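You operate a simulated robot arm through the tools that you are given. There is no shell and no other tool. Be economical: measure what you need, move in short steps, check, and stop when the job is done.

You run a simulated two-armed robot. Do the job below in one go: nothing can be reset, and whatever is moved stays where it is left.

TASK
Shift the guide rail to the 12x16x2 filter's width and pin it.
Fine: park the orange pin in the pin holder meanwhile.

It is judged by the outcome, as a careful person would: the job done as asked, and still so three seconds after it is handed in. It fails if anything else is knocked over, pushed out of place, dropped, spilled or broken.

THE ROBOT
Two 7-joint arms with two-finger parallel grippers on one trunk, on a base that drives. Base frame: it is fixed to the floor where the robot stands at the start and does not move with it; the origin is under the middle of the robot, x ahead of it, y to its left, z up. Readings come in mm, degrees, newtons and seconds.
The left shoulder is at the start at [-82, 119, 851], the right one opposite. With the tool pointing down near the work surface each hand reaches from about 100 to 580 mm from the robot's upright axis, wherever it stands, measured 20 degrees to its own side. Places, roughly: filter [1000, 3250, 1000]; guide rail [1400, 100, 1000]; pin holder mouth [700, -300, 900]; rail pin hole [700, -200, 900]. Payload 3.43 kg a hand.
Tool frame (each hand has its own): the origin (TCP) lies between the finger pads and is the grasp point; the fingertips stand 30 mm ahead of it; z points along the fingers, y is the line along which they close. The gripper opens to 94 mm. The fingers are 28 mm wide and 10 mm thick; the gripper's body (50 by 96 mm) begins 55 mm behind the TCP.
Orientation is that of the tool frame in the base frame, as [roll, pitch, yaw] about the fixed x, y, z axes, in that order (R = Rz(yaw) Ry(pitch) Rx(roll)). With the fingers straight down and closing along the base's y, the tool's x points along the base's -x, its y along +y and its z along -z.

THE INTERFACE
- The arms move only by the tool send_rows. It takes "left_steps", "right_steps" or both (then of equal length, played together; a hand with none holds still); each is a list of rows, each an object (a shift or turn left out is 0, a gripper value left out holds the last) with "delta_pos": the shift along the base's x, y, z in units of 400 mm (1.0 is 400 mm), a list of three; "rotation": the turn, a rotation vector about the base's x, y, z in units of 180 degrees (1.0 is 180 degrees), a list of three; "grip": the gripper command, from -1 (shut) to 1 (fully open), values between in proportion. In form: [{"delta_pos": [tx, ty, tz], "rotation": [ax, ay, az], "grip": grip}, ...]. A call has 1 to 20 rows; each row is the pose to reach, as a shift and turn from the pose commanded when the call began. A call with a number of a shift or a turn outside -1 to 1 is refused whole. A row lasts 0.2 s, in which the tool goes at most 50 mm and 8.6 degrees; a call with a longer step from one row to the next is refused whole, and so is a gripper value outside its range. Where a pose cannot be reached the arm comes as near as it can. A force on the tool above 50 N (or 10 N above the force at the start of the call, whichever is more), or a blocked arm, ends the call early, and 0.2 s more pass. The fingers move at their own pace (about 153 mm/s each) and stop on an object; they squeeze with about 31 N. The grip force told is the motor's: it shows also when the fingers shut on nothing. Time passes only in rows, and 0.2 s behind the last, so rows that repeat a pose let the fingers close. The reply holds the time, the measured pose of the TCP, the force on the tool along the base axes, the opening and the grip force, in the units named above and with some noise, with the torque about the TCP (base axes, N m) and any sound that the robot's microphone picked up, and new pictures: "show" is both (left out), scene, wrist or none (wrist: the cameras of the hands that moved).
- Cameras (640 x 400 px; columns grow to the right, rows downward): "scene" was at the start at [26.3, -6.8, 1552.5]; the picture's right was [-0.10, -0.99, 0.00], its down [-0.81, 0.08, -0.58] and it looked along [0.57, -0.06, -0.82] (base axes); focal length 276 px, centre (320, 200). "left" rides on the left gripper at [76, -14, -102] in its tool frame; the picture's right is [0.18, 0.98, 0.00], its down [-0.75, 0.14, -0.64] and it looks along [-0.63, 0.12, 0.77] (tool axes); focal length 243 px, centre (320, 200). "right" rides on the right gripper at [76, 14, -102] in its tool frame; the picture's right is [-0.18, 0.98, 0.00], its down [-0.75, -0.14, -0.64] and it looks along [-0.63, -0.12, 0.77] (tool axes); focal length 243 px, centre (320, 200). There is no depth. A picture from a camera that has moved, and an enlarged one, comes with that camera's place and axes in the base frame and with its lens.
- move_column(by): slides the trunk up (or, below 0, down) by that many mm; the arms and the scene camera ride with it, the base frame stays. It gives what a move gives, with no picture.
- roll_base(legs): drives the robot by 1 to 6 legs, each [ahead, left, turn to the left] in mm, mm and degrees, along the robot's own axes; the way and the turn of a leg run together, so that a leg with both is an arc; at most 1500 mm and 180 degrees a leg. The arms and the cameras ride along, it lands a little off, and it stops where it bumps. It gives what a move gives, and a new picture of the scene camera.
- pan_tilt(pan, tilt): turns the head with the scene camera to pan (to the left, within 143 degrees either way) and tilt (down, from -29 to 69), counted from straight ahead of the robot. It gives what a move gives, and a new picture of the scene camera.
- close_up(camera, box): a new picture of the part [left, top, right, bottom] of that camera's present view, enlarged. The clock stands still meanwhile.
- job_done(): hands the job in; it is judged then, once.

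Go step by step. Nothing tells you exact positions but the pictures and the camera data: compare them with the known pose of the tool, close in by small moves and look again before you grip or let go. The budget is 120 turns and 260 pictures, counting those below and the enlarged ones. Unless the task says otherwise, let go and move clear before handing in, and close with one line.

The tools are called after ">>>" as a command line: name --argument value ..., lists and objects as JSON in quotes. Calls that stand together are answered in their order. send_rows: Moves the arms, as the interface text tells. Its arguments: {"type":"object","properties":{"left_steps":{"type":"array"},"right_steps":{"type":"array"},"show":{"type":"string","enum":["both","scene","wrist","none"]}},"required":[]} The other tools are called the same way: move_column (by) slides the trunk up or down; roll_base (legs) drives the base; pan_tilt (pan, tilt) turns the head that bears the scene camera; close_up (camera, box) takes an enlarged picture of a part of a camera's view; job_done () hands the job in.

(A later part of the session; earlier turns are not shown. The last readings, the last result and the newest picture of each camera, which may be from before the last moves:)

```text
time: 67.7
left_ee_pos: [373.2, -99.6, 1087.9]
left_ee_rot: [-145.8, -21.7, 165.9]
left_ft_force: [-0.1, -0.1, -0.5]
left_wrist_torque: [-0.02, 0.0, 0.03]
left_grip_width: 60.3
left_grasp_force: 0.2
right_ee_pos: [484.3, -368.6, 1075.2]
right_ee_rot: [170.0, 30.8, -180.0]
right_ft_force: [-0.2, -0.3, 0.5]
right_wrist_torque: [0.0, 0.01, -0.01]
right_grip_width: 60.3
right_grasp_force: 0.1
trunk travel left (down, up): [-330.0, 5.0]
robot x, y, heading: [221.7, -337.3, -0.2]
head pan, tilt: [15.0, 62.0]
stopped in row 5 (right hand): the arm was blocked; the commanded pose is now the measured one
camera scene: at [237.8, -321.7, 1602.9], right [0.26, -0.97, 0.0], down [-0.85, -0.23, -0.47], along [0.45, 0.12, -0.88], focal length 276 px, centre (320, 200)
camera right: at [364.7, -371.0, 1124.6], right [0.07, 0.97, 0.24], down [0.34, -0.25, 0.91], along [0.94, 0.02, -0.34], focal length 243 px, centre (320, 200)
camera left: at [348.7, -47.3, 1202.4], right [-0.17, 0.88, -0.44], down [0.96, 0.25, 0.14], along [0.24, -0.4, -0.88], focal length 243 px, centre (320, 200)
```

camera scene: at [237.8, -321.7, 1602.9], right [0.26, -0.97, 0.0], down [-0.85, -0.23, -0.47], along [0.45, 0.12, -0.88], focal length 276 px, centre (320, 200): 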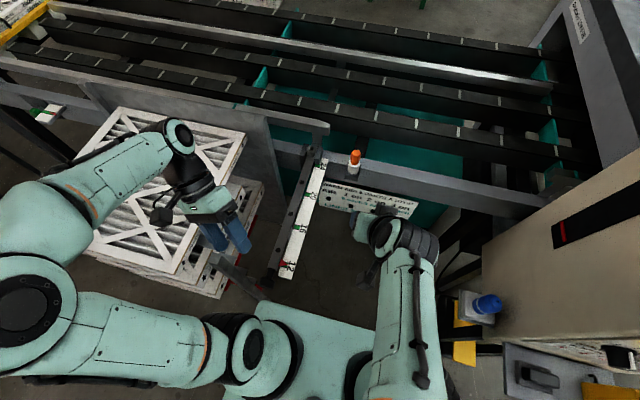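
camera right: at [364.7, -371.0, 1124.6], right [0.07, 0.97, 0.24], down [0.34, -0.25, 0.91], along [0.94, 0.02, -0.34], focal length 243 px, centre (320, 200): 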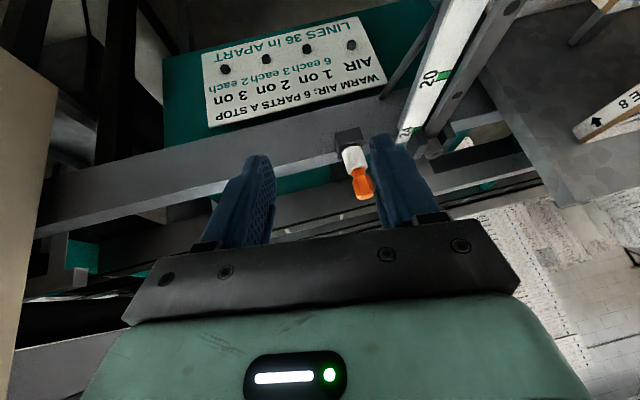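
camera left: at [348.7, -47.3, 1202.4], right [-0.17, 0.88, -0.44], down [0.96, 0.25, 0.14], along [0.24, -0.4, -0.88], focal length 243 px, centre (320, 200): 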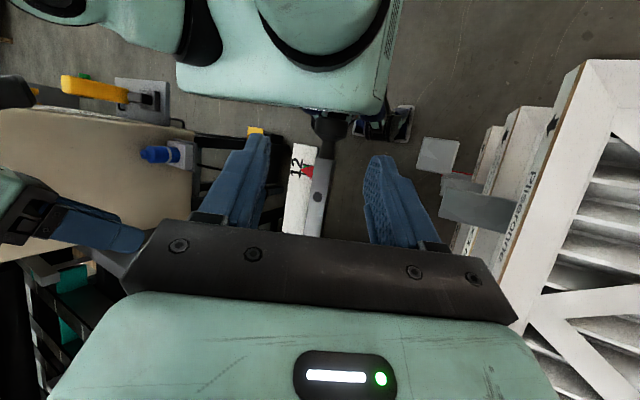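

The right arm is at a joint limit in this folded pose; I try moving it up and forward without turning first.

>>> send_rows --right_steps '[{"delta_pos": [0.03, 0, 0.04]}, {"delta_pos": [0.08, 0.01, 0.08]}, {"delta_pos": [0.14, 0.02, 0.1]}, {"delta_pos": [0.2, 0.03, 0.1]}, {"delta_pos": [0.26, 0.05, 0.1]}]' --show "none"

```text
time: 68.6
left_ee_pos: [373.7, -100.7, 1088.2]
left_ee_rot: [-145.8, -21.7, 165.9]
left_ft_force: [-0.6, 0.3, -0.1]
left_wrist_torque: [0.0, 0.01, -0.03]
left_grip_width: 60.2
left_grasp_force: 0.1
right_ee_pos: [518.6, -300.4, 1137.6]
right_ee_rot: [170.0, 34.6, -170.3]
right_ft_force: [0.4, -1.0, 0.0]
right_wrist_torque: [0.0, 0.03, 0.01]
right_grip_width: 60.2
right_grasp_force: 0.1
trunk travel left (down, up): [-330.0, 5.0]
robot x, y, heading: [222.8, -340.5, 0.2]
head pan, tilt: [15.0, 62.0]
stopped in row 4 (right hand): the arm was blocked; the commanded pose is now the measured one
```

>>> pan_tilt --pan -20 --tilt 65

```text
time: 69.6
left_ee_pos: [373.7, -99.7, 1087.4]
left_ee_rot: [-145.8, -21.7, 165.9]
left_ft_force: [-0.1, -0.8, 0.1]
left_wrist_torque: [0.01, -0.01, -0.04]
left_grip_width: 60.3
left_grasp_force: 0.1
right_ee_pos: [517.3, -299.4, 1138.2]
right_ee_rot: [170.0, 34.6, -170.2]
right_ft_force: [-0.4, 0.0, -0.2]
right_wrist_torque: [-0.01, -0.01, 0.01]
right_grip_width: 60.4
right_grasp_force: 0.1
trunk travel left (down, up): [-330.0, 5.0]
robot x, y, heading: [226.6, -339.9, -0.1]
head pan, tilt: [-20.0, 65.0]
camera scene: at [232.8, -359.2, 1599.7], right [-0.34, -0.94, 0.0], down [-0.85, 0.31, -0.42], along [0.4, -0.14, -0.91], focal length 276 px, centre (320, 200)
```

scene: 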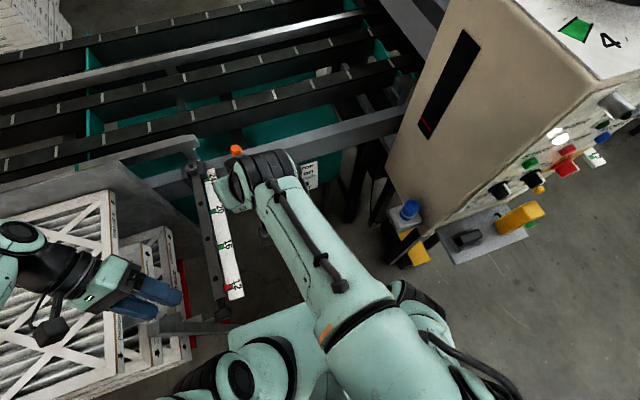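

>>> send_rows --right_steps '[{"delta_pos": [0.05, 0, 0], "rotation": [-0.008, -0.008, -0.018]}, {"delta_pos": [0.12, 0, 0], "rotation": [-0.018, -0.016, -0.04]}, {"delta_pos": [0.2, 0, -0.02], "rotation": [-0.028, -0.026, -0.06]}, {"delta_pos": [0.28, 0, -0.04], "rotation": [-0.04, -0.037, -0.086]}, {"delta_pos": [0.28, 0, -0.04], "rotation": [-0.04, -0.037, -0.086]}]' --show "wrist"

```text
time: 70.3
left_ee_pos: [373.0, -99.2, 1087.3]
left_ee_rot: [-145.8, -21.6, 166.0]
left_ft_force: [0.6, 1.2, 0.2]
left_wrist_torque: [-0.01, -0.05, 0.03]
left_grip_width: 60.1
left_grasp_force: 0.1
right_ee_pos: [523.7, -246.6, 1162.8]
right_ee_rot: [167.8, 38.8, -169.4]
right_ft_force: [-0.1, 0.8, -0.1]
right_wrist_torque: [0.03, -0.01, 0.01]
right_grip_width: 59.9
right_grasp_force: 0.0
trunk travel left (down, up): [-330.0, 5.0]
robot x, y, heading: [224.0, -339.5, 0.0]
head pan, tilt: [-20.0, 65.0]
stopped in row 3 (right hand): the arm was blocked; the commanded pose is now the measured one
camera right: at [402.8, -276.6, 1195.8], right [-0.16, 0.95, 0.28], down [0.26, -0.23, 0.94], along [0.95, 0.23, -0.21], focal length 243 px, centre (320, 200)
```

right: 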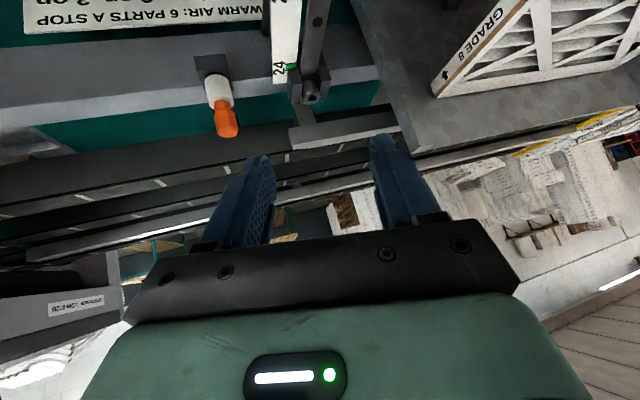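

>>> pan_tilt --pan -60 --tilt 69

>>> pan_tilt --pan -85 --tilt 50

```text
time: 71.4
left_ee_pos: [372.5, -98.7, 1089.4]
left_ee_rot: [-145.7, -21.6, 165.9]
left_ft_force: [0.8, 1.1, -0.4]
left_wrist_torque: [-0.01, 0.01, 0.03]
left_grip_width: 60.4
left_grasp_force: 0.1
right_ee_pos: [523.3, -246.9, 1162.6]
right_ee_rot: [167.7, 38.8, -169.3]
right_ft_force: [0.4, 0.0, 0.2]
right_wrist_torque: [0.01, 0.03, -0.01]
right_grip_width: 60.4
right_grasp_force: 0.1
trunk travel left (down, up): [-330.0, 5.0]
robot x, y, heading: [220.9, -340.6, 0.1]
head pan, tilt: [-60.0, 68.8]
camera scene: at [203.7, -386.9, 1595.9], right [-0.87, -0.5, 0.0], down [-0.47, 0.81, -0.36], along [0.18, -0.31, -0.93], focal length 276 px, centre (320, 200)
```

scene: 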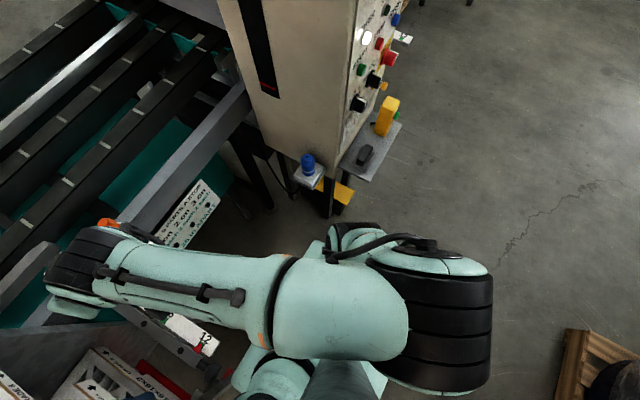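

```text
time: 72.3
left_ee_pos: [373.5, -100.3, 1087.7]
left_ee_rot: [-145.8, -21.7, 165.9]
left_ft_force: [0.6, 0.1, 0.3]
left_wrist_torque: [0.02, 0.01, 0.0]
left_grip_width: 60.1
left_grasp_force: 0.1
right_ee_pos: [524.8, -246.6, 1162.9]
right_ee_rot: [167.7, 38.8, -169.4]
right_ft_force: [0.1, 0.0, 0.8]
right_wrist_torque: [0.03, -0.01, -0.02]
right_grip_width: 59.8
right_grasp_force: 0.1
trunk travel left (down, up): [-330.0, 5.0]
robot x, y, heading: [222.5, -337.0, -0.2]
head pan, tilt: [-85.0, 50.0]
camera scene: at [182.5, -415.2, 1617.8], right [-1.0, -0.09, 0.0], down [-0.07, 0.76, -0.64], along [0.06, -0.64, -0.77], focal length 276 px, centre (320, 200)
```

scene: 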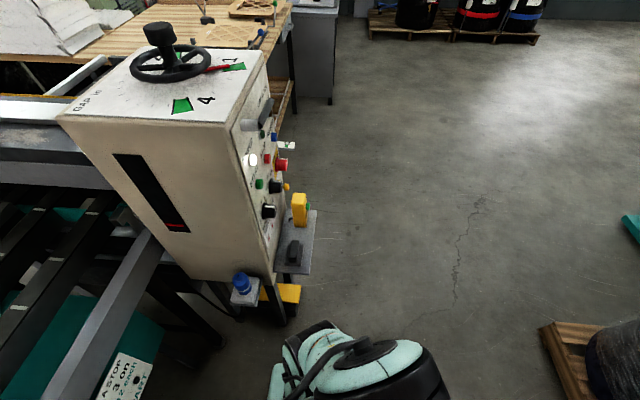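

The right elbow has risen close to my own neck, which likely blocks it. I'll move the hand outward to the right and down to unwind it.

>>> send_rows --right_steps '[{"delta_pos": [0, -0.06, 0]}, {"delta_pos": [0, -0.14, 0]}, {"delta_pos": [0, -0.22, 0]}, {"delta_pos": [0, -0.3, 0]}, {"delta_pos": [0, -0.38, 0]}, {"delta_pos": [0, -0.46, 0]}]' --show "none"

>>> pan_tilt --pan -50 --tilt 69

```text
time: 73.7
left_ee_pos: [372.7, -100.2, 1088.0]
left_ee_rot: [-145.8, -21.7, 165.9]
left_ft_force: [0.5, -0.1, 0.8]
left_wrist_torque: [0.02, 0.02, 0.02]
left_grip_width: 60.2
left_grasp_force: 0.2
right_ee_pos: [522.7, -430.8, 1161.5]
right_ee_rot: [167.7, 38.7, -169.3]
right_ft_force: [0.5, -0.5, 0.2]
right_wrist_torque: [0.03, -0.01, 0.02]
right_grip_width: 60.3
right_grasp_force: 0.1
trunk travel left (down, up): [-330.0, 5.0]
robot x, y, heading: [223.0, -340.2, 0.1]
head pan, tilt: [-85.0, 50.0]
```

```text
time: 74.7
left_ee_pos: [373.6, -98.5, 1088.0]
left_ee_rot: [-145.8, -21.7, 165.9]
left_ft_force: [0.7, -0.1, -0.2]
left_wrist_torque: [0.02, -0.03, -0.01]
left_grip_width: 60.1
left_grasp_force: 0.1
right_ee_pos: [522.1, -430.0, 1161.5]
right_ee_rot: [167.7, 38.8, -169.4]
right_ft_force: [-0.2, -0.3, -0.6]
right_wrist_torque: [0.03, 0.0, -0.01]
right_grip_width: 60.1
right_grasp_force: 0.0
trunk travel left (down, up): [-330.0, 5.0]
robot x, y, heading: [223.3, -337.3, -0.0]
head pan, tilt: [-50.0, 68.8]
camera scene: at [211.6, -381.5, 1595.9], right [-0.77, -0.64, 0.0], down [-0.6, 0.71, -0.36], along [0.23, -0.28, -0.93], focal length 276 px, centre (320, 200)
```

scene: 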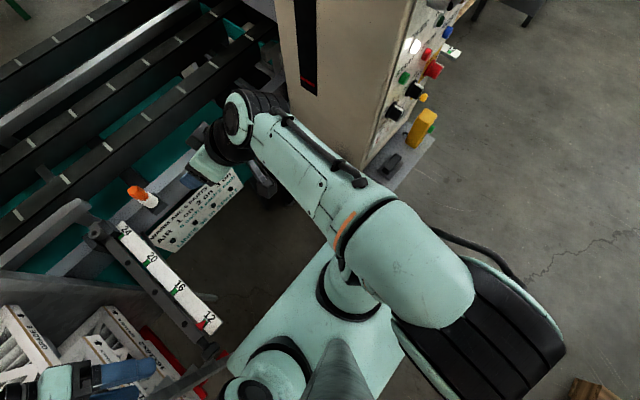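

>>> send_rows --right_steps '[{"rotation": [-0.013, -0.004, -0.026]}, {"delta_pos": [0.02, 0, -0.02], "rotation": [-0.026, -0.008, -0.052]}, {"delta_pos": [0.04, 0, -0.04], "rotation": [-0.039, -0.012, -0.078]}, {"delta_pos": [0.06, 0.0, -0.06], "rotation": [-0.051, -0.0165, -0.102]}, {"delta_pos": [0.12, 0.05, -0.08], "rotation": [-0.051, -0.0165, -0.102]}, {"delta_pos": [0.18, 0.1, -0.1], "rotation": [-0.051, -0.0165, -0.102]}, {"delta_pos": [0.24, 0.16, -0.1], "rotation": [-0.051, -0.0165, -0.102]}]' --show "wrist"

```text
time: 75.8
left_ee_pos: [372.8, -98.4, 1087.9]
left_ee_rot: [-145.7, -21.7, 165.9]
left_ft_force: [0.3, 0.3, 0.1]
left_wrist_torque: [0.01, -0.03, 0.02]
left_grip_width: 60.1
left_grasp_force: 0.0
right_ee_pos: [536.0, -392.6, 1144.1]
right_ee_rot: [167.7, 39.0, -179.7]
right_ft_force: [0.0, 0.0, 0.6]
right_wrist_torque: [0.01, 0.03, 0.0]
right_grip_width: 60.0
right_grasp_force: 0.1
trunk travel left (down, up): [-330.0, 5.0]
robot x, y, heading: [222.3, -340.1, -0.3]
head pan, tilt: [-50.0, 68.8]
stopped in row 5 (right hand): the arm was blocked; the commanded pose is now the measured one
camera right: at [411.4, -401.1, 1175.8], right [0.01, 0.96, 0.28], down [0.21, -0.27, 0.94], along [0.98, 0.05, -0.2], focal length 243 px, centre (320, 200)
```

right: 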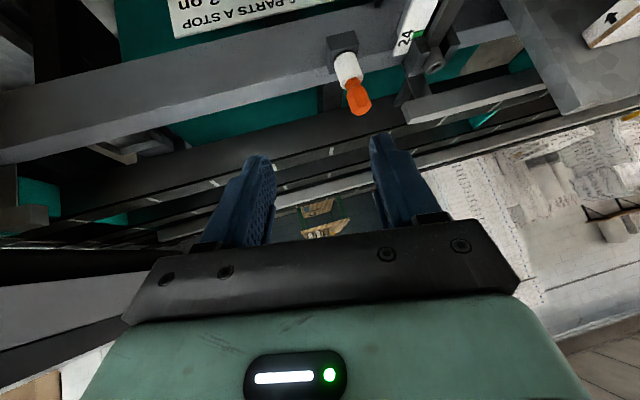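

A wrist joint is stuck near its limit (roll 168°). I'll go back to the starting-style pose (tool straight down, out to the right), which unwound fine before.

>>> send_rows --right_steps '[{"delta_pos": [-0.03, -0.06, 0.03], "rotation": [0, 0.04, 0]}, {"delta_pos": [-0.07, -0.12, 0.06], "rotation": [0, 0.08, 0]}, {"delta_pos": [-0.11, -0.18, 0.1], "rotation": [0, 0.12, 0]}, {"delta_pos": [-0.15, -0.24, 0.14], "rotation": [0, 0.16, 0]}, {"delta_pos": [-0.19, -0.3, 0.18], "rotation": [0, 0.2, 0]}, {"delta_pos": [-0.23, -0.36, 0.2], "rotation": [0, 0.217, 0]}, {"delta_pos": [-0.25, -0.4, 0.21], "rotation": [0, 0.217, 0]}]' --show "none"

```text
time: 77.3
left_ee_pos: [372.9, -98.9, 1088.9]
left_ee_rot: [-145.7, -21.7, 165.8]
left_ft_force: [0.8, -0.6, -0.5]
left_wrist_torque: [0.03, 0.0, -0.01]
left_grip_width: 60.0
left_grasp_force: 0.1
right_ee_pos: [438.1, -553.8, 1227.8]
right_ee_rot: [167.7, 0.0, -179.8]
right_ft_force: [0.2, -0.3, 0.7]
right_wrist_torque: [0.03, 0.01, 0.01]
right_grip_width: 60.3
right_grasp_force: 0.1
trunk travel left (down, up): [-330.0, 5.0]
robot x, y, heading: [219.2, -341.5, 0.1]
head pan, tilt: [-50.0, 68.8]
```

Reached exactly. Now fix the roll here.

>>> send_rows --right_steps '[{"rotation": [-0.03, 0, 0]}, {"rotation": [-0.0683, 0, 0]}, {"rotation": [-0.0683, 0, 0]}]' --show "none"

```text
time: 78.2
left_ee_pos: [373.1, -98.8, 1087.3]
left_ee_rot: [-145.8, -21.7, 165.9]
left_ft_force: [-0.3, -1.2, 0.2]
left_wrist_torque: [0.01, -0.02, 0.0]
left_grip_width: 60.4
left_grasp_force: 0.0
right_ee_pos: [440.5, -563.7, 1221.4]
right_ee_rot: [177.2, -0.7, 179.6]
right_ft_force: [0.1, -0.6, 1.5]
right_wrist_torque: [0.04, 0.02, 0.03]
right_grip_width: 60.3
right_grasp_force: 0.0
trunk travel left (down, up): [-330.0, 5.0]
robot x, y, heading: [224.3, -338.3, 0.2]
head pan, tilt: [-50.0, 68.8]
```

>>> send_rows --right_steps '[{"delta_pos": [0.05, 0.06, -0.02], "rotation": [-0.016, -0.004, 0]}, {"delta_pos": [0.12, 0.14, -0.05], "rotation": [-0.016, -0.004, 0]}, {"delta_pos": [0.19, 0.22, -0.08], "rotation": [-0.016, -0.004, 0]}, {"delta_pos": [0.26, 0.3, -0.11], "rotation": [-0.016, -0.004, 0]}, {"delta_pos": [0.33, 0.38, -0.14], "rotation": [-0.016, -0.004, 0]}]' --show "none"

>>> pan_tilt --pan -10 --tilt 62

```text
time: 79.3
left_ee_pos: [374.1, -99.1, 1086.8]
left_ee_rot: [-145.8, -21.8, 165.9]
left_ft_force: [-0.7, 0.2, -0.1]
left_wrist_torque: [-0.02, 0.04, -0.02]
left_grip_width: 60.1
left_grasp_force: 0.0
right_ee_pos: [567.8, -399.8, 1171.8]
right_ee_rot: [-177.1, 0.8, -179.9]
right_ft_force: [0.7, 1.0, 0.1]
right_wrist_torque: [0.01, 0.02, 0.0]
right_grip_width: 60.1
right_grasp_force: 0.1
trunk travel left (down, up): [-330.0, 5.0]
robot x, y, heading: [223.0, -340.7, 0.1]
head pan, tilt: [-50.0, 68.8]
```

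```text
time: 80.4
left_ee_pos: [374.7, -100.3, 1088.1]
left_ee_rot: [-145.9, -21.7, 165.9]
left_ft_force: [-0.1, 0.1, -0.2]
left_wrist_torque: [0.0, 0.01, 0.0]
left_grip_width: 60.2
left_grasp_force: 0.1
right_ee_pos: [566.4, -402.1, 1172.1]
right_ee_rot: [-177.1, 0.8, -179.8]
right_ft_force: [-0.8, 1.0, -0.2]
right_wrist_torque: [0.0, -0.01, 0.01]
right_grip_width: 60.3
right_grasp_force: 0.1
trunk travel left (down, up): [-330.0, 5.0]
robot x, y, heading: [219.8, -340.1, 0.0]
head pan, tilt: [-10.0, 62.0]
camera scene: at [239.1, -349.8, 1603.0], right [-0.17, -0.98, 0.0], down [-0.87, 0.15, -0.47], along [0.46, -0.08, -0.88], focal length 276 px, centre (320, 200)
```

scene: 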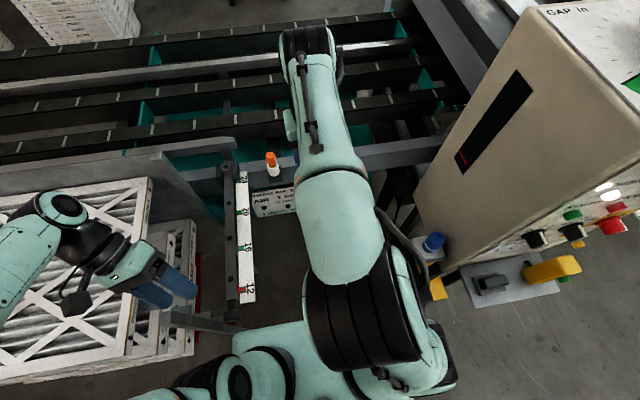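

Unstuck. I tilt 40° forward again and move toward the parked pin.

>>> send_rows --right_steps '[{"delta_pos": [0.04, 0.04, -0.02], "rotation": [0.016, -0.04, 0], "grip": 0.28}, {"delta_pos": [0.08, 0.08, -0.05], "rotation": [0.016, -0.085, 0], "grip": 0.28}, {"delta_pos": [0.12, 0.12, -0.08], "rotation": [0.016, -0.13, 0], "grip": 0.28}, {"delta_pos": [0.16, 0.16, -0.1], "rotation": [0.016, -0.175, 0], "grip": 0.28}, {"delta_pos": [0.2, 0.2, -0.125], "rotation": [0.016, -0.218, 0], "grip": 0.28}, {"delta_pos": [0.2, 0.2, -0.125], "rotation": [0.016, -0.218, 0], "grip": 0.28}]' --show "wrist"

```text
time: 81.8
left_ee_pos: [373.6, -100.4, 1088.9]
left_ee_rot: [-145.8, -21.6, 166.0]
left_ft_force: [-0.2, -0.4, -0.6]
left_wrist_torque: [-0.02, 0.02, -0.02]
left_grip_width: 60.2
left_grasp_force: 0.1
right_ee_pos: [650.4, -322.3, 1123.9]
right_ee_rot: [178.0, 39.9, 177.7]
right_ft_force: [-0.2, 0.7, -0.2]
right_wrist_torque: [0.0, -0.03, 0.0]
right_grip_width: 59.9
right_grasp_force: 0.0
trunk travel left (down, up): [-330.0, 5.0]
robot x, y, heading: [221.4, -340.9, 0.0]
head pan, tilt: [-10.0, 62.0]
camera right: at [525.1, -307.1, 1154.7], right [0.16, 0.98, 0.14], down [0.16, -0.17, 0.97], along [0.97, -0.13, -0.19], focal length 243 px, centre (320, 200)
```

right: 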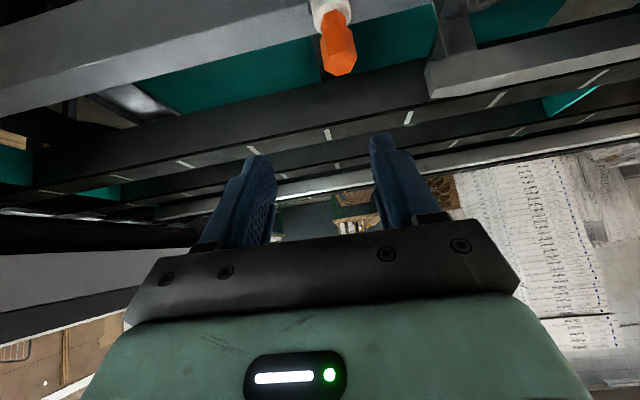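

>>> send_rows --right_steps '[{"delta_pos": [0.06, 0.03, -0.04], "rotation": [-0.0085, 0, 0.0056], "grip": 0.28}, {"delta_pos": [0.112, 0.053, -0.097], "rotation": [-0.0085, 0, 0.0056], "grip": 0.28}, {"delta_pos": [0.112, 0.053, -0.097], "rotation": [-0.0085, 0, 0.0056], "grip": 0.28}]' --show "wrist"

```text
time: 82.6
left_ee_pos: [372.0, -98.2, 1088.2]
left_ee_rot: [-145.8, -21.7, 166.0]
left_ft_force: [0.2, 0.3, -0.1]
left_wrist_torque: [-0.03, -0.02, -0.01]
left_grip_width: 60.5
left_grasp_force: 0.2
right_ee_pos: [695.1, -297.3, 1083.6]
right_ee_rot: [-178.4, 40.1, -178.6]
right_ft_force: [0.1, -0.8, -0.3]
right_wrist_torque: [0.03, 0.01, 0.02]
right_grip_width: 60.3
right_grasp_force: 0.1
trunk travel left (down, up): [-330.0, 5.0]
robot x, y, heading: [218.3, -337.4, -0.2]
head pan, tilt: [-10.0, 62.0]
camera right: at [568.8, -282.5, 1112.3], right [0.14, 0.99, 0.1], down [0.16, -0.12, 0.98], along [0.98, -0.12, -0.18], focal length 243 px, centre (320, 200)
```

right: 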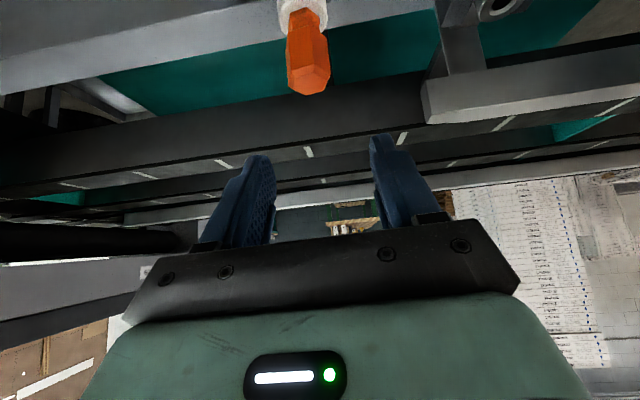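

>>> send_rows --right_steps '[{"delta_pos": [0, -0.003, -0.08], "rotation": [0.0068, 0, -0.002], "grip": 0.28}, {"delta_pos": [0, -0.003, -0.16], "rotation": [0.0068, 0, -0.002], "grip": 0.28}, {"delta_pos": [0, -0.003, -0.22], "rotation": [0.0068, 0, -0.002], "grip": 0.28}, {"delta_pos": [0, -0.003, -0.232], "rotation": [0.0068, 0, -0.002], "grip": 0.28}]' --show "wrist"

```text
time: 83.6
left_ee_pos: [372.9, -99.6, 1088.6]
left_ee_rot: [-145.8, -21.7, 165.9]
left_ft_force: [1.1, 0.3, 0.0]
left_wrist_torque: [0.01, -0.02, -0.02]
left_grip_width: 60.2
left_grasp_force: 0.0
right_ee_pos: [694.2, -301.8, 988.2]
right_ee_rot: [180.0, 39.9, 179.9]
right_ft_force: [-0.3, -0.3, -0.1]
right_wrist_torque: [0.0, 0.0, 0.03]
right_grip_width: 60.0
right_grasp_force: 0.1
trunk travel left (down, up): [-330.0, 5.0]
robot x, y, heading: [224.3, -336.1, 0.1]
head pan, tilt: [-10.0, 62.0]
camera right: at [569.7, -287.5, 1018.8], right [0.14, 0.98, 0.12], down [0.16, -0.14, 0.98], along [0.98, -0.12, -0.18], focal length 243 px, centre (320, 200)
```

right: 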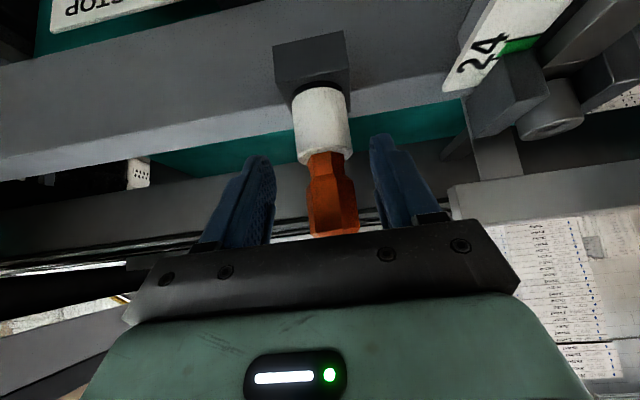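

>>> send_rows --right_steps '[{"delta_pos": [0, 0.007, 0.005], "grip": 0.28}, {"delta_pos": [0, 0.007, 0.005], "grip": -0.2}, {"delta_pos": [0, 0.007, 0.005], "grip": -1}, {"delta_pos": [0, 0.007, 0.005], "grip": -1}]' --show "wrist"

```text
time: 84.6
left_ee_pos: [373.1, -98.7, 1087.5]
left_ee_rot: [-145.7, -21.6, 165.9]
left_ft_force: [0.6, -0.4, 0.6]
left_wrist_torque: [-0.02, 0.01, 0.01]
left_grip_width: 60.3
left_grasp_force: 0.1
right_ee_pos: [694.4, -298.3, 991.3]
right_ee_rot: [179.9, 40.0, -180.0]
right_ft_force: [1.0, 1.4, -0.6]
right_wrist_torque: [0.03, -0.35, -0.09]
right_grip_width: 31.6
right_grasp_force: 30.6
trunk travel left (down, up): [-330.0, 5.0]
robot x, y, heading: [222.3, -337.6, 0.1]
head pan, tilt: [-10.0, 62.0]
camera right: at [569.2, -283.3, 1021.5], right [0.14, 0.98, 0.12], down [0.16, -0.14, 0.98], along [0.98, -0.12, -0.18], focal length 243 px, centre (320, 200)
```

right: 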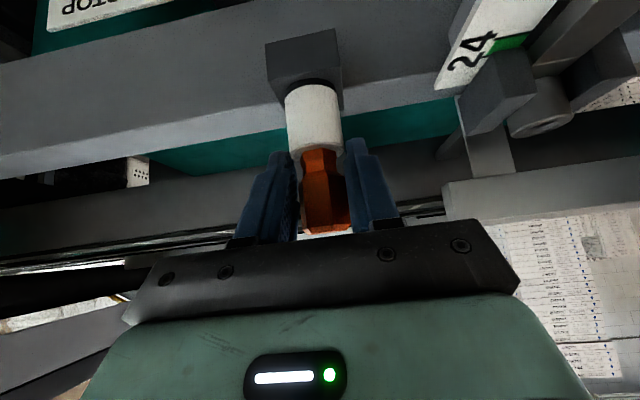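

Gripped. Lift out and check the pin's pose in hand.

>>> send_rows --right_steps '[{"delta_pos": [0, 0, 0.04], "grip": -1}, {"delta_pos": [0, 0, 0.1], "grip": -1}, {"delta_pos": [0, 0, 0.18], "grip": -1}, {"delta_pos": [0, 0, 0.22], "grip": -1}, {"delta_pos": [0, 0, 0.22], "grip": -1}]' --show "none"

>>> close_up --camera "right" --box '[160, 0, 480, 200]'

```text
time: 85.0
left_ee_pos: [377.4, -97.1, 1087.0]
left_ee_rot: [-145.8, -21.9, 166.0]
left_ft_force: [0.6, 0.0, 0.5]
left_wrist_torque: [0.0, -0.01, 0.01]
left_grip_width: 60.3
left_grasp_force: 0.0
right_ee_pos: [694.3, -297.7, 993.9]
right_ee_rot: [-179.4, 38.8, -179.8]
right_ft_force: [18.0, 7.1, -25.4]
right_wrist_torque: [0.32, -0.8, -0.21]
right_grip_width: 31.8
right_grasp_force: 45.4
trunk travel left (down, up): [-330.0, 5.0]
robot x, y, heading: [225.2, -334.7, 0.0]
head pan, tilt: [-10.0, 62.0]
stopped in row 2 (right hand): the force on the tool passed its limit at 61 N (the readings are from after the stop); the commanded pose is now the measured one
```

```text
2.00 times, centred on (320, 100) of right
camera zoom: at [569.9, -282.5, 1025.7], right [0.15, 0.98, 0.11], down [0.18, -0.13, 0.97], along [0.97, -0.12, -0.2], focal length 485 px, centre (320, 400)
```

zoom: 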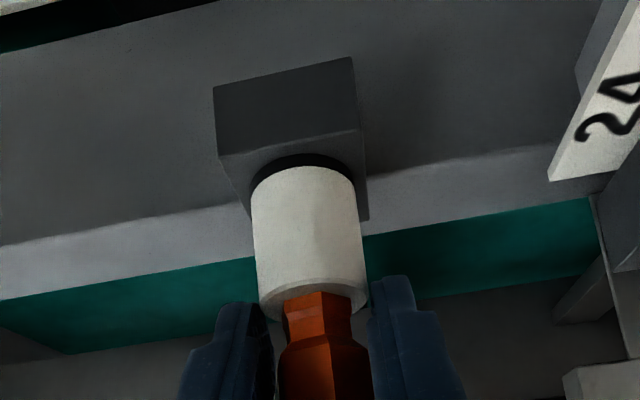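

The pin binds when lifted. I open, regrip relaxed, and lift slowly in small increments.

>>> send_rows --right_steps '[{"delta_pos": [0, 0, -0.003], "grip": 0.1}, {"delta_pos": [0.005, 0, -0.003], "rotation": [0, -0.0067, 0], "grip": 0.1}, {"delta_pos": [0.008, -0.002, 0], "rotation": [0, -0.0067, 0], "grip": 0.1}, {"delta_pos": [0.008, -0.002, 0], "rotation": [0, -0.0067, 0], "grip": -1}, {"delta_pos": [0.008, -0.002, 0], "rotation": [0, -0.0067, 0], "grip": -1}, {"delta_pos": [0.008, -0.002, 0], "rotation": [0, -0.0067, 0], "grip": -1}]' --show "none"

>>> close_up --camera "right" --box '[240, 60, 400, 160]'

```text
time: 86.4
left_ee_pos: [373.6, -99.1, 1088.7]
left_ee_rot: [-145.8, -21.8, 165.9]
left_ft_force: [0.2, 0.3, 0.5]
left_wrist_torque: [0.01, -0.03, 0.01]
left_grip_width: 60.1
left_grasp_force: 0.0
right_ee_pos: [694.6, -297.9, 998.5]
right_ee_rot: [-179.5, 40.3, -179.8]
right_ft_force: [-0.8, 10.3, -1.1]
right_wrist_torque: [0.76, -0.22, 0.49]
right_grip_width: 31.9
right_grasp_force: 44.5
trunk travel left (down, up): [-330.0, 5.0]
robot x, y, heading: [222.3, -337.0, -0.1]
head pan, tilt: [-10.0, 62.0]
```

```text
4.00 times, centred on (320, 110) of right
camera zoom: at [569.1, -283.0, 1027.0], right [0.14, 0.98, 0.11], down [0.16, -0.14, 0.98], along [0.98, -0.12, -0.18], focal length 970 px, centre (320, 560)
```

zoom: 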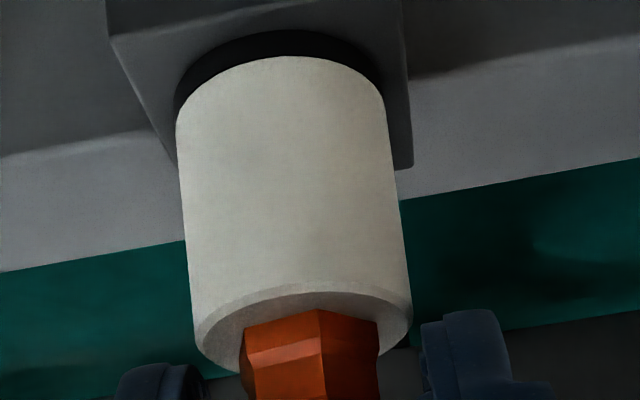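

>>> send_rows --right_steps '[{"delta_pos": [0, 0.003, 0.004], "grip": -1}, {"delta_pos": [0, 0.003, 0.009], "grip": -1}, {"delta_pos": [0, 0.003, 0.014], "grip": -1}, {"delta_pos": [0, 0.003, 0.019], "grip": -1}, {"delta_pos": [0, 0.003, 0.024], "grip": -1}, {"delta_pos": [0, 0.003, 0.029], "grip": -1}]' --show "none"

>>> close_up --camera "right" --box '[240, 60, 400, 160]'

```text
time: 87.6
left_ee_pos: [376.5, -98.3, 1088.6]
left_ee_rot: [-145.8, -21.8, 165.9]
left_ft_force: [0.1, 0.1, 0.2]
left_wrist_torque: [-0.01, -0.01, -0.02]
left_grip_width: 60.3
left_grasp_force: 0.1
right_ee_pos: [695.9, -298.8, 997.8]
right_ee_rot: [-179.1, 39.3, -179.6]
right_ft_force: [14.1, 6.8, -24.3]
right_wrist_torque: [0.39, -1.29, -0.15]
right_grip_width: 32.0
right_grasp_force: 45.0
trunk travel left (down, up): [-330.0, 5.0]
robot x, y, heading: [224.5, -336.6, -0.5]
head pan, tilt: [-10.0, 62.0]
stopped in row 5 (right hand): the force on the tool passed its limit at 52 N (the readings are from after the stop); the commanded pose is now the measured one
```

```text
4.00 times, centred on (320, 110) of right
camera zoom: at [570.1, -282.2, 1029.4], right [0.15, 0.98, 0.1], down [0.18, -0.13, 0.98], along [0.97, -0.12, -0.19], focal length 970 px, centre (320, 560)
```

zoom: 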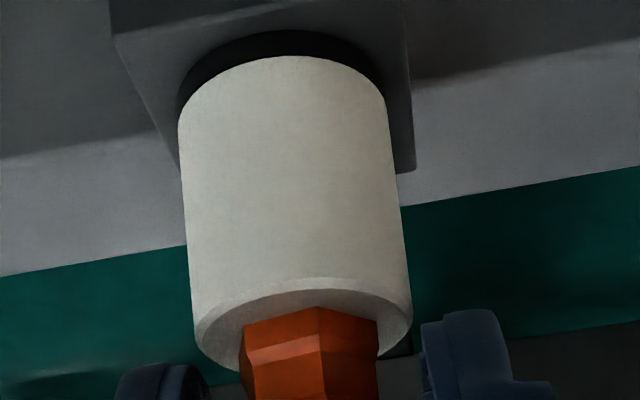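

The pin resists because arm deflection tilts it. I'll regrip with the TCP right at the pin's axis, recentred in y, and pre-compensate the pitch while lifting.

>>> send_rows --right_steps '[{"delta_pos": [0, 0, 0], "grip": 0.1}, {"delta_pos": [0.01, 0.002, 0], "rotation": [0, -0.004, -0.001], "grip": 0.1}, {"delta_pos": [0.02, 0.002, 0], "rotation": [0.004, -0.004, -0.002], "grip": 0.1}, {"delta_pos": [0.02, 0.002, 0], "rotation": [0.004, -0.004, -0.002], "grip": 0.1}]' --show "wrist"

>>> close_up --camera "right" --box '[200, 60, 440, 210]'

```text
time: 88.6
left_ee_pos: [373.3, -98.6, 1088.1]
left_ee_rot: [-145.8, -21.8, 165.9]
left_ft_force: [0.5, 0.3, 0.0]
left_wrist_torque: [-0.05, -0.01, -0.03]
left_grip_width: 60.3
left_grasp_force: 0.0
right_ee_pos: [700.3, -298.3, 999.4]
right_ee_rot: [-179.9, 40.2, 179.5]
right_ft_force: [-0.3, -0.5, -0.8]
right_wrist_torque: [-0.01, 0.01, 0.03]
right_grip_width: 51.6
right_grasp_force: 0.0
trunk travel left (down, up): [-330.0, 5.0]
robot x, y, heading: [223.0, -338.8, 0.1]
head pan, tilt: [-10.0, 62.0]
camera right: at [575.3, -282.2, 1030.0], right [0.15, 0.98, 0.12], down [0.16, -0.14, 0.98], along [0.98, -0.13, -0.18], focal length 243 px, centre (320, 200)
```

right: 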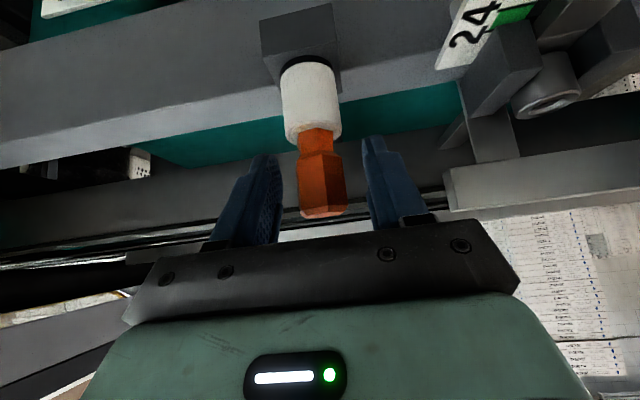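

```text
2.67 times, centred on (320, 135) of right
camera zoom: at [575.3, -282.2, 1030.0], right [0.15, 0.98, 0.12], down [0.16, -0.14, 0.98], along [0.98, -0.13, -0.18], focal length 647 px, centre (320, 373)
```

zoom: 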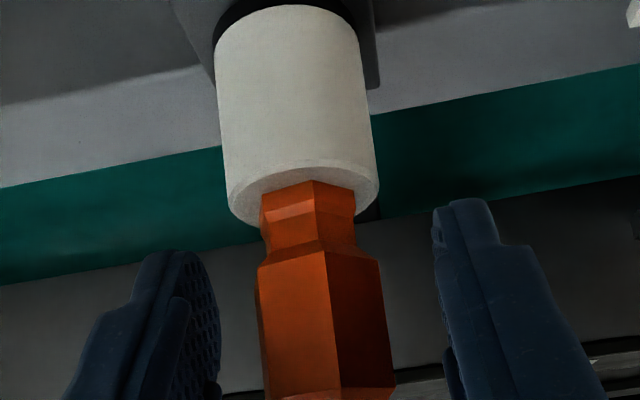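

>>> send_rows --right_steps '[{"grip": -0.5}, {"grip": -1}, {"grip": -1}]' --show "none"

```text
time: 89.4
left_ee_pos: [374.4, -98.7, 1088.9]
left_ee_rot: [-145.7, -21.6, 165.9]
left_ft_force: [-0.5, -1.2, 0.7]
left_wrist_torque: [0.04, -0.02, -0.01]
left_grip_width: 60.2
left_grasp_force: 0.1
right_ee_pos: [700.3, -298.4, 1000.6]
right_ee_rot: [180.0, 40.3, 179.3]
right_ft_force: [0.8, -0.9, 0.4]
right_wrist_torque: [-0.05, 0.0, 0.03]
right_grip_width: 28.2
right_grasp_force: 31.1
trunk travel left (down, up): [-330.0, 5.0]
robot x, y, heading: [224.4, -339.2, -0.0]
head pan, tilt: [-10.0, 62.0]
```

Clean grip now (28 mm, no residual forces; earlier the fingertips were probably clamping the holder itself). Lift.

>>> send_rows --right_steps '[{"delta_pos": [0, 0, 0.02], "grip": -1}, {"delta_pos": [0, 0, 0.05], "grip": -1}, {"delta_pos": [0, 0, 0.1], "grip": -1}, {"delta_pos": [0, 0, 0.15], "grip": -1}, {"delta_pos": [0, 0, 0.2], "grip": -1}, {"delta_pos": [0, 0, 0.2], "grip": -1}]' --show "none"

>>> close_up --camera "right" --box '[160, 0, 480, 200]'

```text
time: 90.8
left_ee_pos: [373.8, -98.5, 1089.2]
left_ee_rot: [-145.8, -21.7, 165.9]
left_ft_force: [-0.2, -0.5, 0.0]
left_wrist_torque: [-0.04, -0.01, 0.01]
left_grip_width: 60.3
left_grasp_force: 0.1
right_ee_pos: [700.3, -298.5, 1081.4]
right_ee_rot: [-179.9, 40.2, 179.4]
right_ft_force: [-0.4, -0.2, -1.1]
right_wrist_torque: [-0.01, -0.01, 0.0]
right_grip_width: 27.8
right_grasp_force: 30.7
trunk travel left (down, up): [-330.0, 5.0]
robot x, y, heading: [221.5, -341.5, -0.2]
head pan, tilt: [-10.0, 62.0]
```

```text
2.00 times, centred on (320, 100) of right
camera zoom: at [574.4, -283.1, 1110.5], right [0.15, 0.98, 0.12], down [0.16, -0.14, 0.98], along [0.98, -0.13, -0.18], focal length 485 px, centre (320, 400)
```

zoom: 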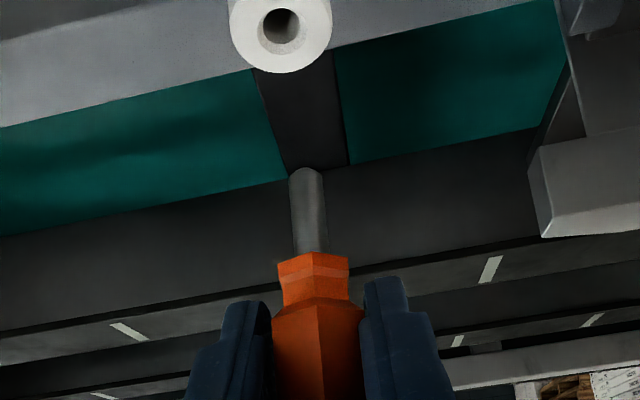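

The pin is out cleanly. This view calibrates alignment: at this lift the holder's hole shows at (281,26). I move over the collar and match that.

>>> send_rows --right_steps '[{"delta_pos": [0.015, 0.11, 0], "grip": -1}, {"delta_pos": [0.03, 0.22, 0], "grip": -1}, {"delta_pos": [0.045, 0.323, 0], "rotation": [0, 0, 0.003], "grip": -1}, {"delta_pos": [0.045, 0.323, 0], "rotation": [0, 0, 0.003], "grip": -1}]' --show "none"

>>> close_up --camera "right" --box '[160, 0, 480, 200]'

```text
time: 91.8
left_ee_pos: [373.5, -98.6, 1090.0]
left_ee_rot: [-145.7, -21.7, 165.9]
left_ft_force: [0.3, -0.7, -0.3]
left_wrist_torque: [0.05, 0.01, 0.01]
left_grip_width: 60.3
left_grasp_force: 0.1
right_ee_pos: [718.3, -172.0, 1079.4]
right_ee_rot: [-180.0, 40.2, 179.9]
right_ft_force: [0.0, 0.2, 0.3]
right_wrist_torque: [0.03, -0.02, -0.01]
right_grip_width: 27.7
right_grasp_force: 30.8
trunk travel left (down, up): [-330.0, 5.0]
robot x, y, heading: [220.8, -339.3, -0.0]
head pan, tilt: [-10.0, 62.0]
```

```text
2.00 times, centred on (320, 100) of right
camera zoom: at [592.6, -155.9, 1109.2], right [0.14, 0.98, 0.12], down [0.16, -0.14, 0.98], along [0.98, -0.12, -0.18], focal length 485 px, centre (320, 400)
```

zoom: 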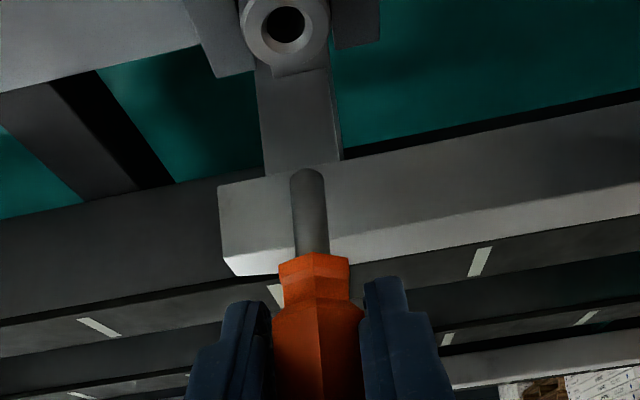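

Nearly aligned. Descend to just above the collar and check.

>>> send_rows --right_steps '[{"delta_pos": [-0.002, 0.003, -0.05], "grip": -1}, {"delta_pos": [-0.002, 0.003, -0.1], "grip": -1}, {"delta_pos": [-0.002, 0.003, -0.105], "grip": -1}]' --show "none"

>>> close_up --camera "right" --box '[240, 20, 400, 120]'

```text
time: 92.6
left_ee_pos: [373.9, -99.8, 1088.0]
left_ee_rot: [-145.8, -21.7, 165.8]
left_ft_force: [0.5, 0.4, 0.6]
left_wrist_torque: [-0.02, 0.04, 0.01]
left_grip_width: 60.4
left_grasp_force: 0.1
right_ee_pos: [717.9, -167.6, 1039.1]
right_ee_rot: [-179.9, 40.3, -180.0]
right_ft_force: [-0.4, 0.7, -1.3]
right_wrist_torque: [0.03, 0.01, -0.01]
right_grip_width: 27.9
right_grasp_force: 30.6
trunk travel left (down, up): [-330.0, 5.0]
robot x, y, heading: [221.4, -342.0, -0.2]
head pan, tilt: [-10.0, 62.0]
```

```text
4.00 times, centred on (320, 70) of right
camera zoom: at [592.5, -153.1, 1068.8], right [0.14, 0.98, 0.12], down [0.16, -0.14, 0.98], along [0.98, -0.12, -0.18], focal length 970 px, centre (320, 720)
```

zoom: 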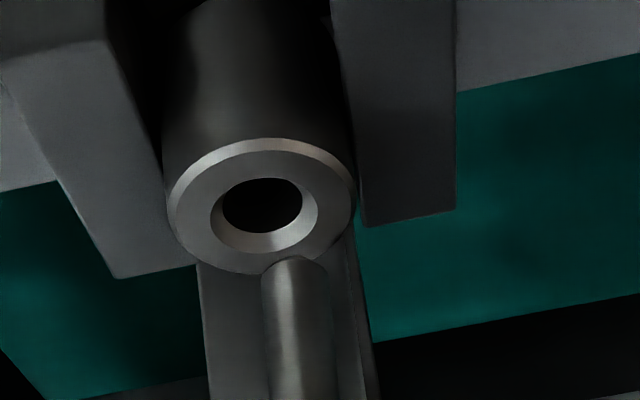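

>>> send_rows --right_steps '[{"delta_pos": [0, -0.008, -0.01], "grip": -1}, {"delta_pos": [0, -0.008, -0.013], "grip": -1}, {"delta_pos": [0, -0.008, -0.013], "grip": -1}]' --show "none"

>>> close_up --camera "right" --box '[240, 20, 400, 120]'

```text
time: 93.4
left_ee_pos: [373.3, -99.3, 1088.4]
left_ee_rot: [-145.8, -21.7, 165.8]
left_ft_force: [0.6, -0.2, 0.5]
left_wrist_torque: [0.03, -0.01, 0.01]
left_grip_width: 60.2
left_grasp_force: 0.0
right_ee_pos: [717.8, -168.8, 1031.8]
right_ee_rot: [180.0, 40.2, 179.9]
right_ft_force: [-0.4, 0.2, 0.0]
right_wrist_torque: [0.01, 0.01, 0.0]
right_grip_width: 27.8
right_grasp_force: 31.7
trunk travel left (down, up): [-330.0, 5.0]
robot x, y, heading: [222.2, -341.4, -0.0]
head pan, tilt: [-10.0, 62.0]
```

```text
4.00 times, centred on (320, 70) of right
camera zoom: at [591.7, -155.7, 1062.8], right [0.14, 0.98, 0.12], down [0.16, -0.14, 0.98], along [0.98, -0.12, -0.18], focal length 970 px, centre (320, 720)
```

zoom: 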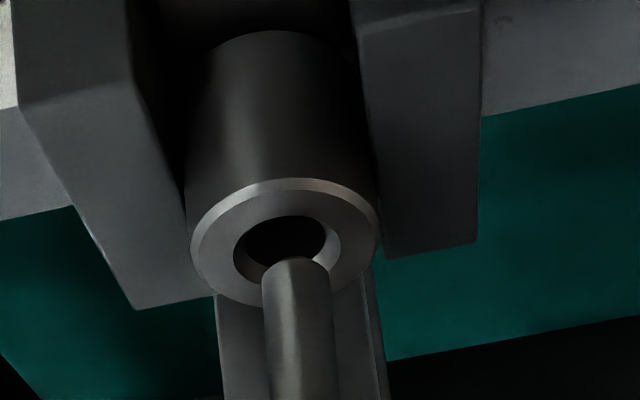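

>>> send_rows --right_steps '[{"delta_pos": [-0.003, -0.003, -0.004], "grip": -1}, {"delta_pos": [-0.003, -0.003, -0.012], "grip": -1}, {"delta_pos": [-0.003, -0.003, -0.022], "grip": -1}, {"delta_pos": [-0.003, -0.003, -0.022], "grip": -1}]' --show "none"

>>> close_up --camera "right" --box '[240, 20, 400, 120]'

```text
time: 94.4
left_ee_pos: [373.6, -98.6, 1087.9]
left_ee_rot: [-145.8, -21.7, 165.9]
left_ft_force: [0.0, -0.1, 0.1]
left_wrist_torque: [0.02, -0.03, 0.0]
left_grip_width: 60.1
left_grasp_force: 0.0
right_ee_pos: [718.8, -172.3, 1024.4]
right_ee_rot: [180.0, 40.3, 179.9]
right_ft_force: [-0.7, 2.4, 1.2]
right_wrist_torque: [0.17, 0.07, 0.02]
right_grip_width: 27.6
right_grasp_force: 31.2
trunk travel left (down, up): [-330.0, 5.0]
robot x, y, heading: [225.4, -336.5, -0.2]
head pan, tilt: [-10.0, 62.0]
```

```text
4.00 times, centred on (320, 70) of right
camera zoom: at [591.7, -158.0, 1054.1], right [0.14, 0.98, 0.12], down [0.16, -0.14, 0.98], along [0.98, -0.12, -0.18], focal length 970 px, centre (320, 720)
```

zoom: 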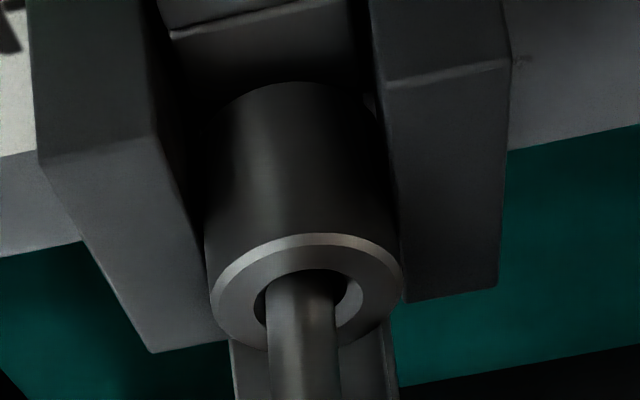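

It is inside the collar. Slight +y correction and go deeper.

>>> send_rows --right_steps '[{"delta_pos": [0, 0.003, -0.01], "grip": -1}, {"delta_pos": [0, 0.003, -0.02], "grip": -1}, {"delta_pos": [0, 0.003, -0.03], "grip": -1}, {"delta_pos": [0, 0.003, -0.04], "grip": -1}]' --show "none"

>>> close_up --camera "right" --box '[240, 40, 400, 140]'

```text
time: 95.4
left_ee_pos: [373.0, -99.2, 1089.3]
left_ee_rot: [-145.8, -21.7, 165.9]
left_ft_force: [0.4, -0.6, 0.0]
left_wrist_torque: [0.03, 0.0, -0.03]
left_grip_width: 60.1
left_grasp_force: 0.1
right_ee_pos: [716.0, -171.8, 1008.6]
right_ee_rot: [180.0, 40.2, 179.9]
right_ft_force: [1.0, -0.1, -0.1]
right_wrist_torque: [0.03, -0.04, 0.0]
right_grip_width: 27.5
right_grasp_force: 30.7
trunk travel left (down, up): [-330.0, 5.0]
robot x, y, heading: [222.9, -342.0, -0.0]
head pan, tilt: [-10.0, 62.0]
```

```text
4.00 times, centred on (320, 90) of right
camera zoom: at [591.2, -156.7, 1038.1], right [0.14, 0.98, 0.12], down [0.16, -0.14, 0.98], along [0.98, -0.12, -0.18], focal length 970 px, centre (320, 640)
```

zoom: 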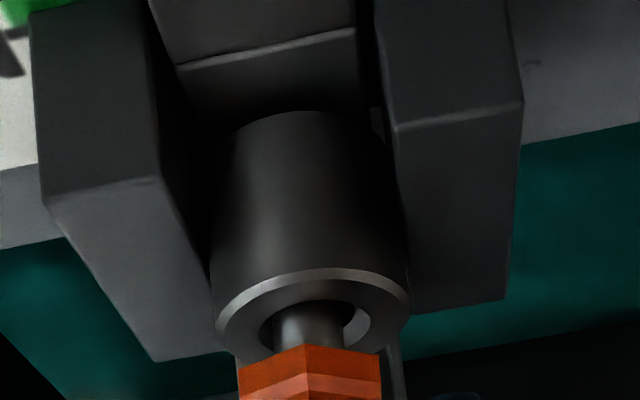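

No resistance. Continue the last ~8 mm in small steps.

>>> send_rows --right_steps '[{"delta_pos": [0, 0, -0.006], "grip": -1}, {"delta_pos": [0, 0, -0.012], "grip": -1}, {"delta_pos": [0, 0, -0.018], "grip": -1}]' --show "none"

>>> close_up --camera "right" --box '[240, 40, 400, 140]'

```text
time: 96.2
left_ee_pos: [374.1, -98.8, 1088.2]
left_ee_rot: [-145.8, -21.7, 165.9]
left_ft_force: [-0.2, -0.2, 0.4]
left_wrist_torque: [0.02, 0.0, 0.0]
left_grip_width: 60.2
left_grasp_force: 0.0
right_ee_pos: [716.7, -171.3, 1002.4]
right_ee_rot: [180.0, 40.3, 179.9]
right_ft_force: [0.1, -0.3, -0.1]
right_wrist_torque: [0.01, -0.02, -0.01]
right_grip_width: 27.7
right_grasp_force: 31.1
trunk travel left (down, up): [-330.0, 5.0]
robot x, y, heading: [223.4, -339.6, -0.0]
head pan, tilt: [-10.0, 62.0]
```

```text
4.00 times, centred on (320, 90) of right
camera zoom: at [591.6, -156.7, 1031.6], right [0.14, 0.98, 0.12], down [0.16, -0.14, 0.98], along [0.98, -0.12, -0.18], focal length 970 px, centre (320, 640)
```

zoom: 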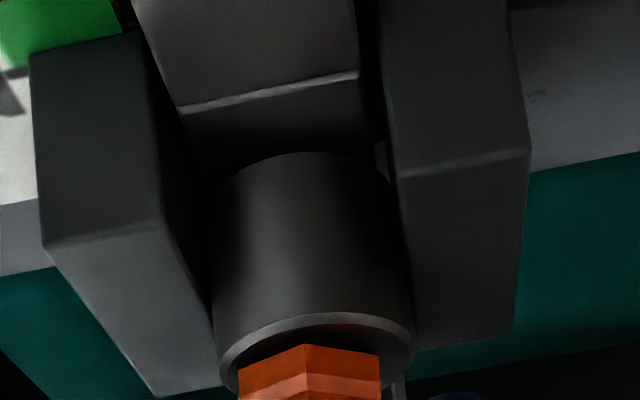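

>>> send_rows --right_steps '[{"delta_pos": [0, 0, -0.005], "grip": -1}, {"delta_pos": [0, 0, -0.01], "grip": -1}, {"delta_pos": [0, 0, -0.01], "grip": -1}]' --show "none"

```text
time: 97.0
left_ee_pos: [371.8, -99.4, 1089.8]
left_ee_rot: [-145.9, -21.6, 165.8]
left_ft_force: [0.2, 0.3, -0.2]
left_wrist_torque: [0.04, -0.04, 0.01]
left_grip_width: 60.5
left_grasp_force: 0.0
right_ee_pos: [716.5, -170.9, 1001.1]
right_ee_rot: [179.6, 40.7, 179.7]
right_ft_force: [-0.6, -2.2, 22.1]
right_wrist_torque: [0.27, -0.22, -0.25]
right_grip_width: 27.9
right_grasp_force: 30.9
trunk travel left (down, up): [-330.0, 5.0]
robot x, y, heading: [220.0, -337.7, -0.1]
head pan, tilt: [-10.0, 62.0]
```

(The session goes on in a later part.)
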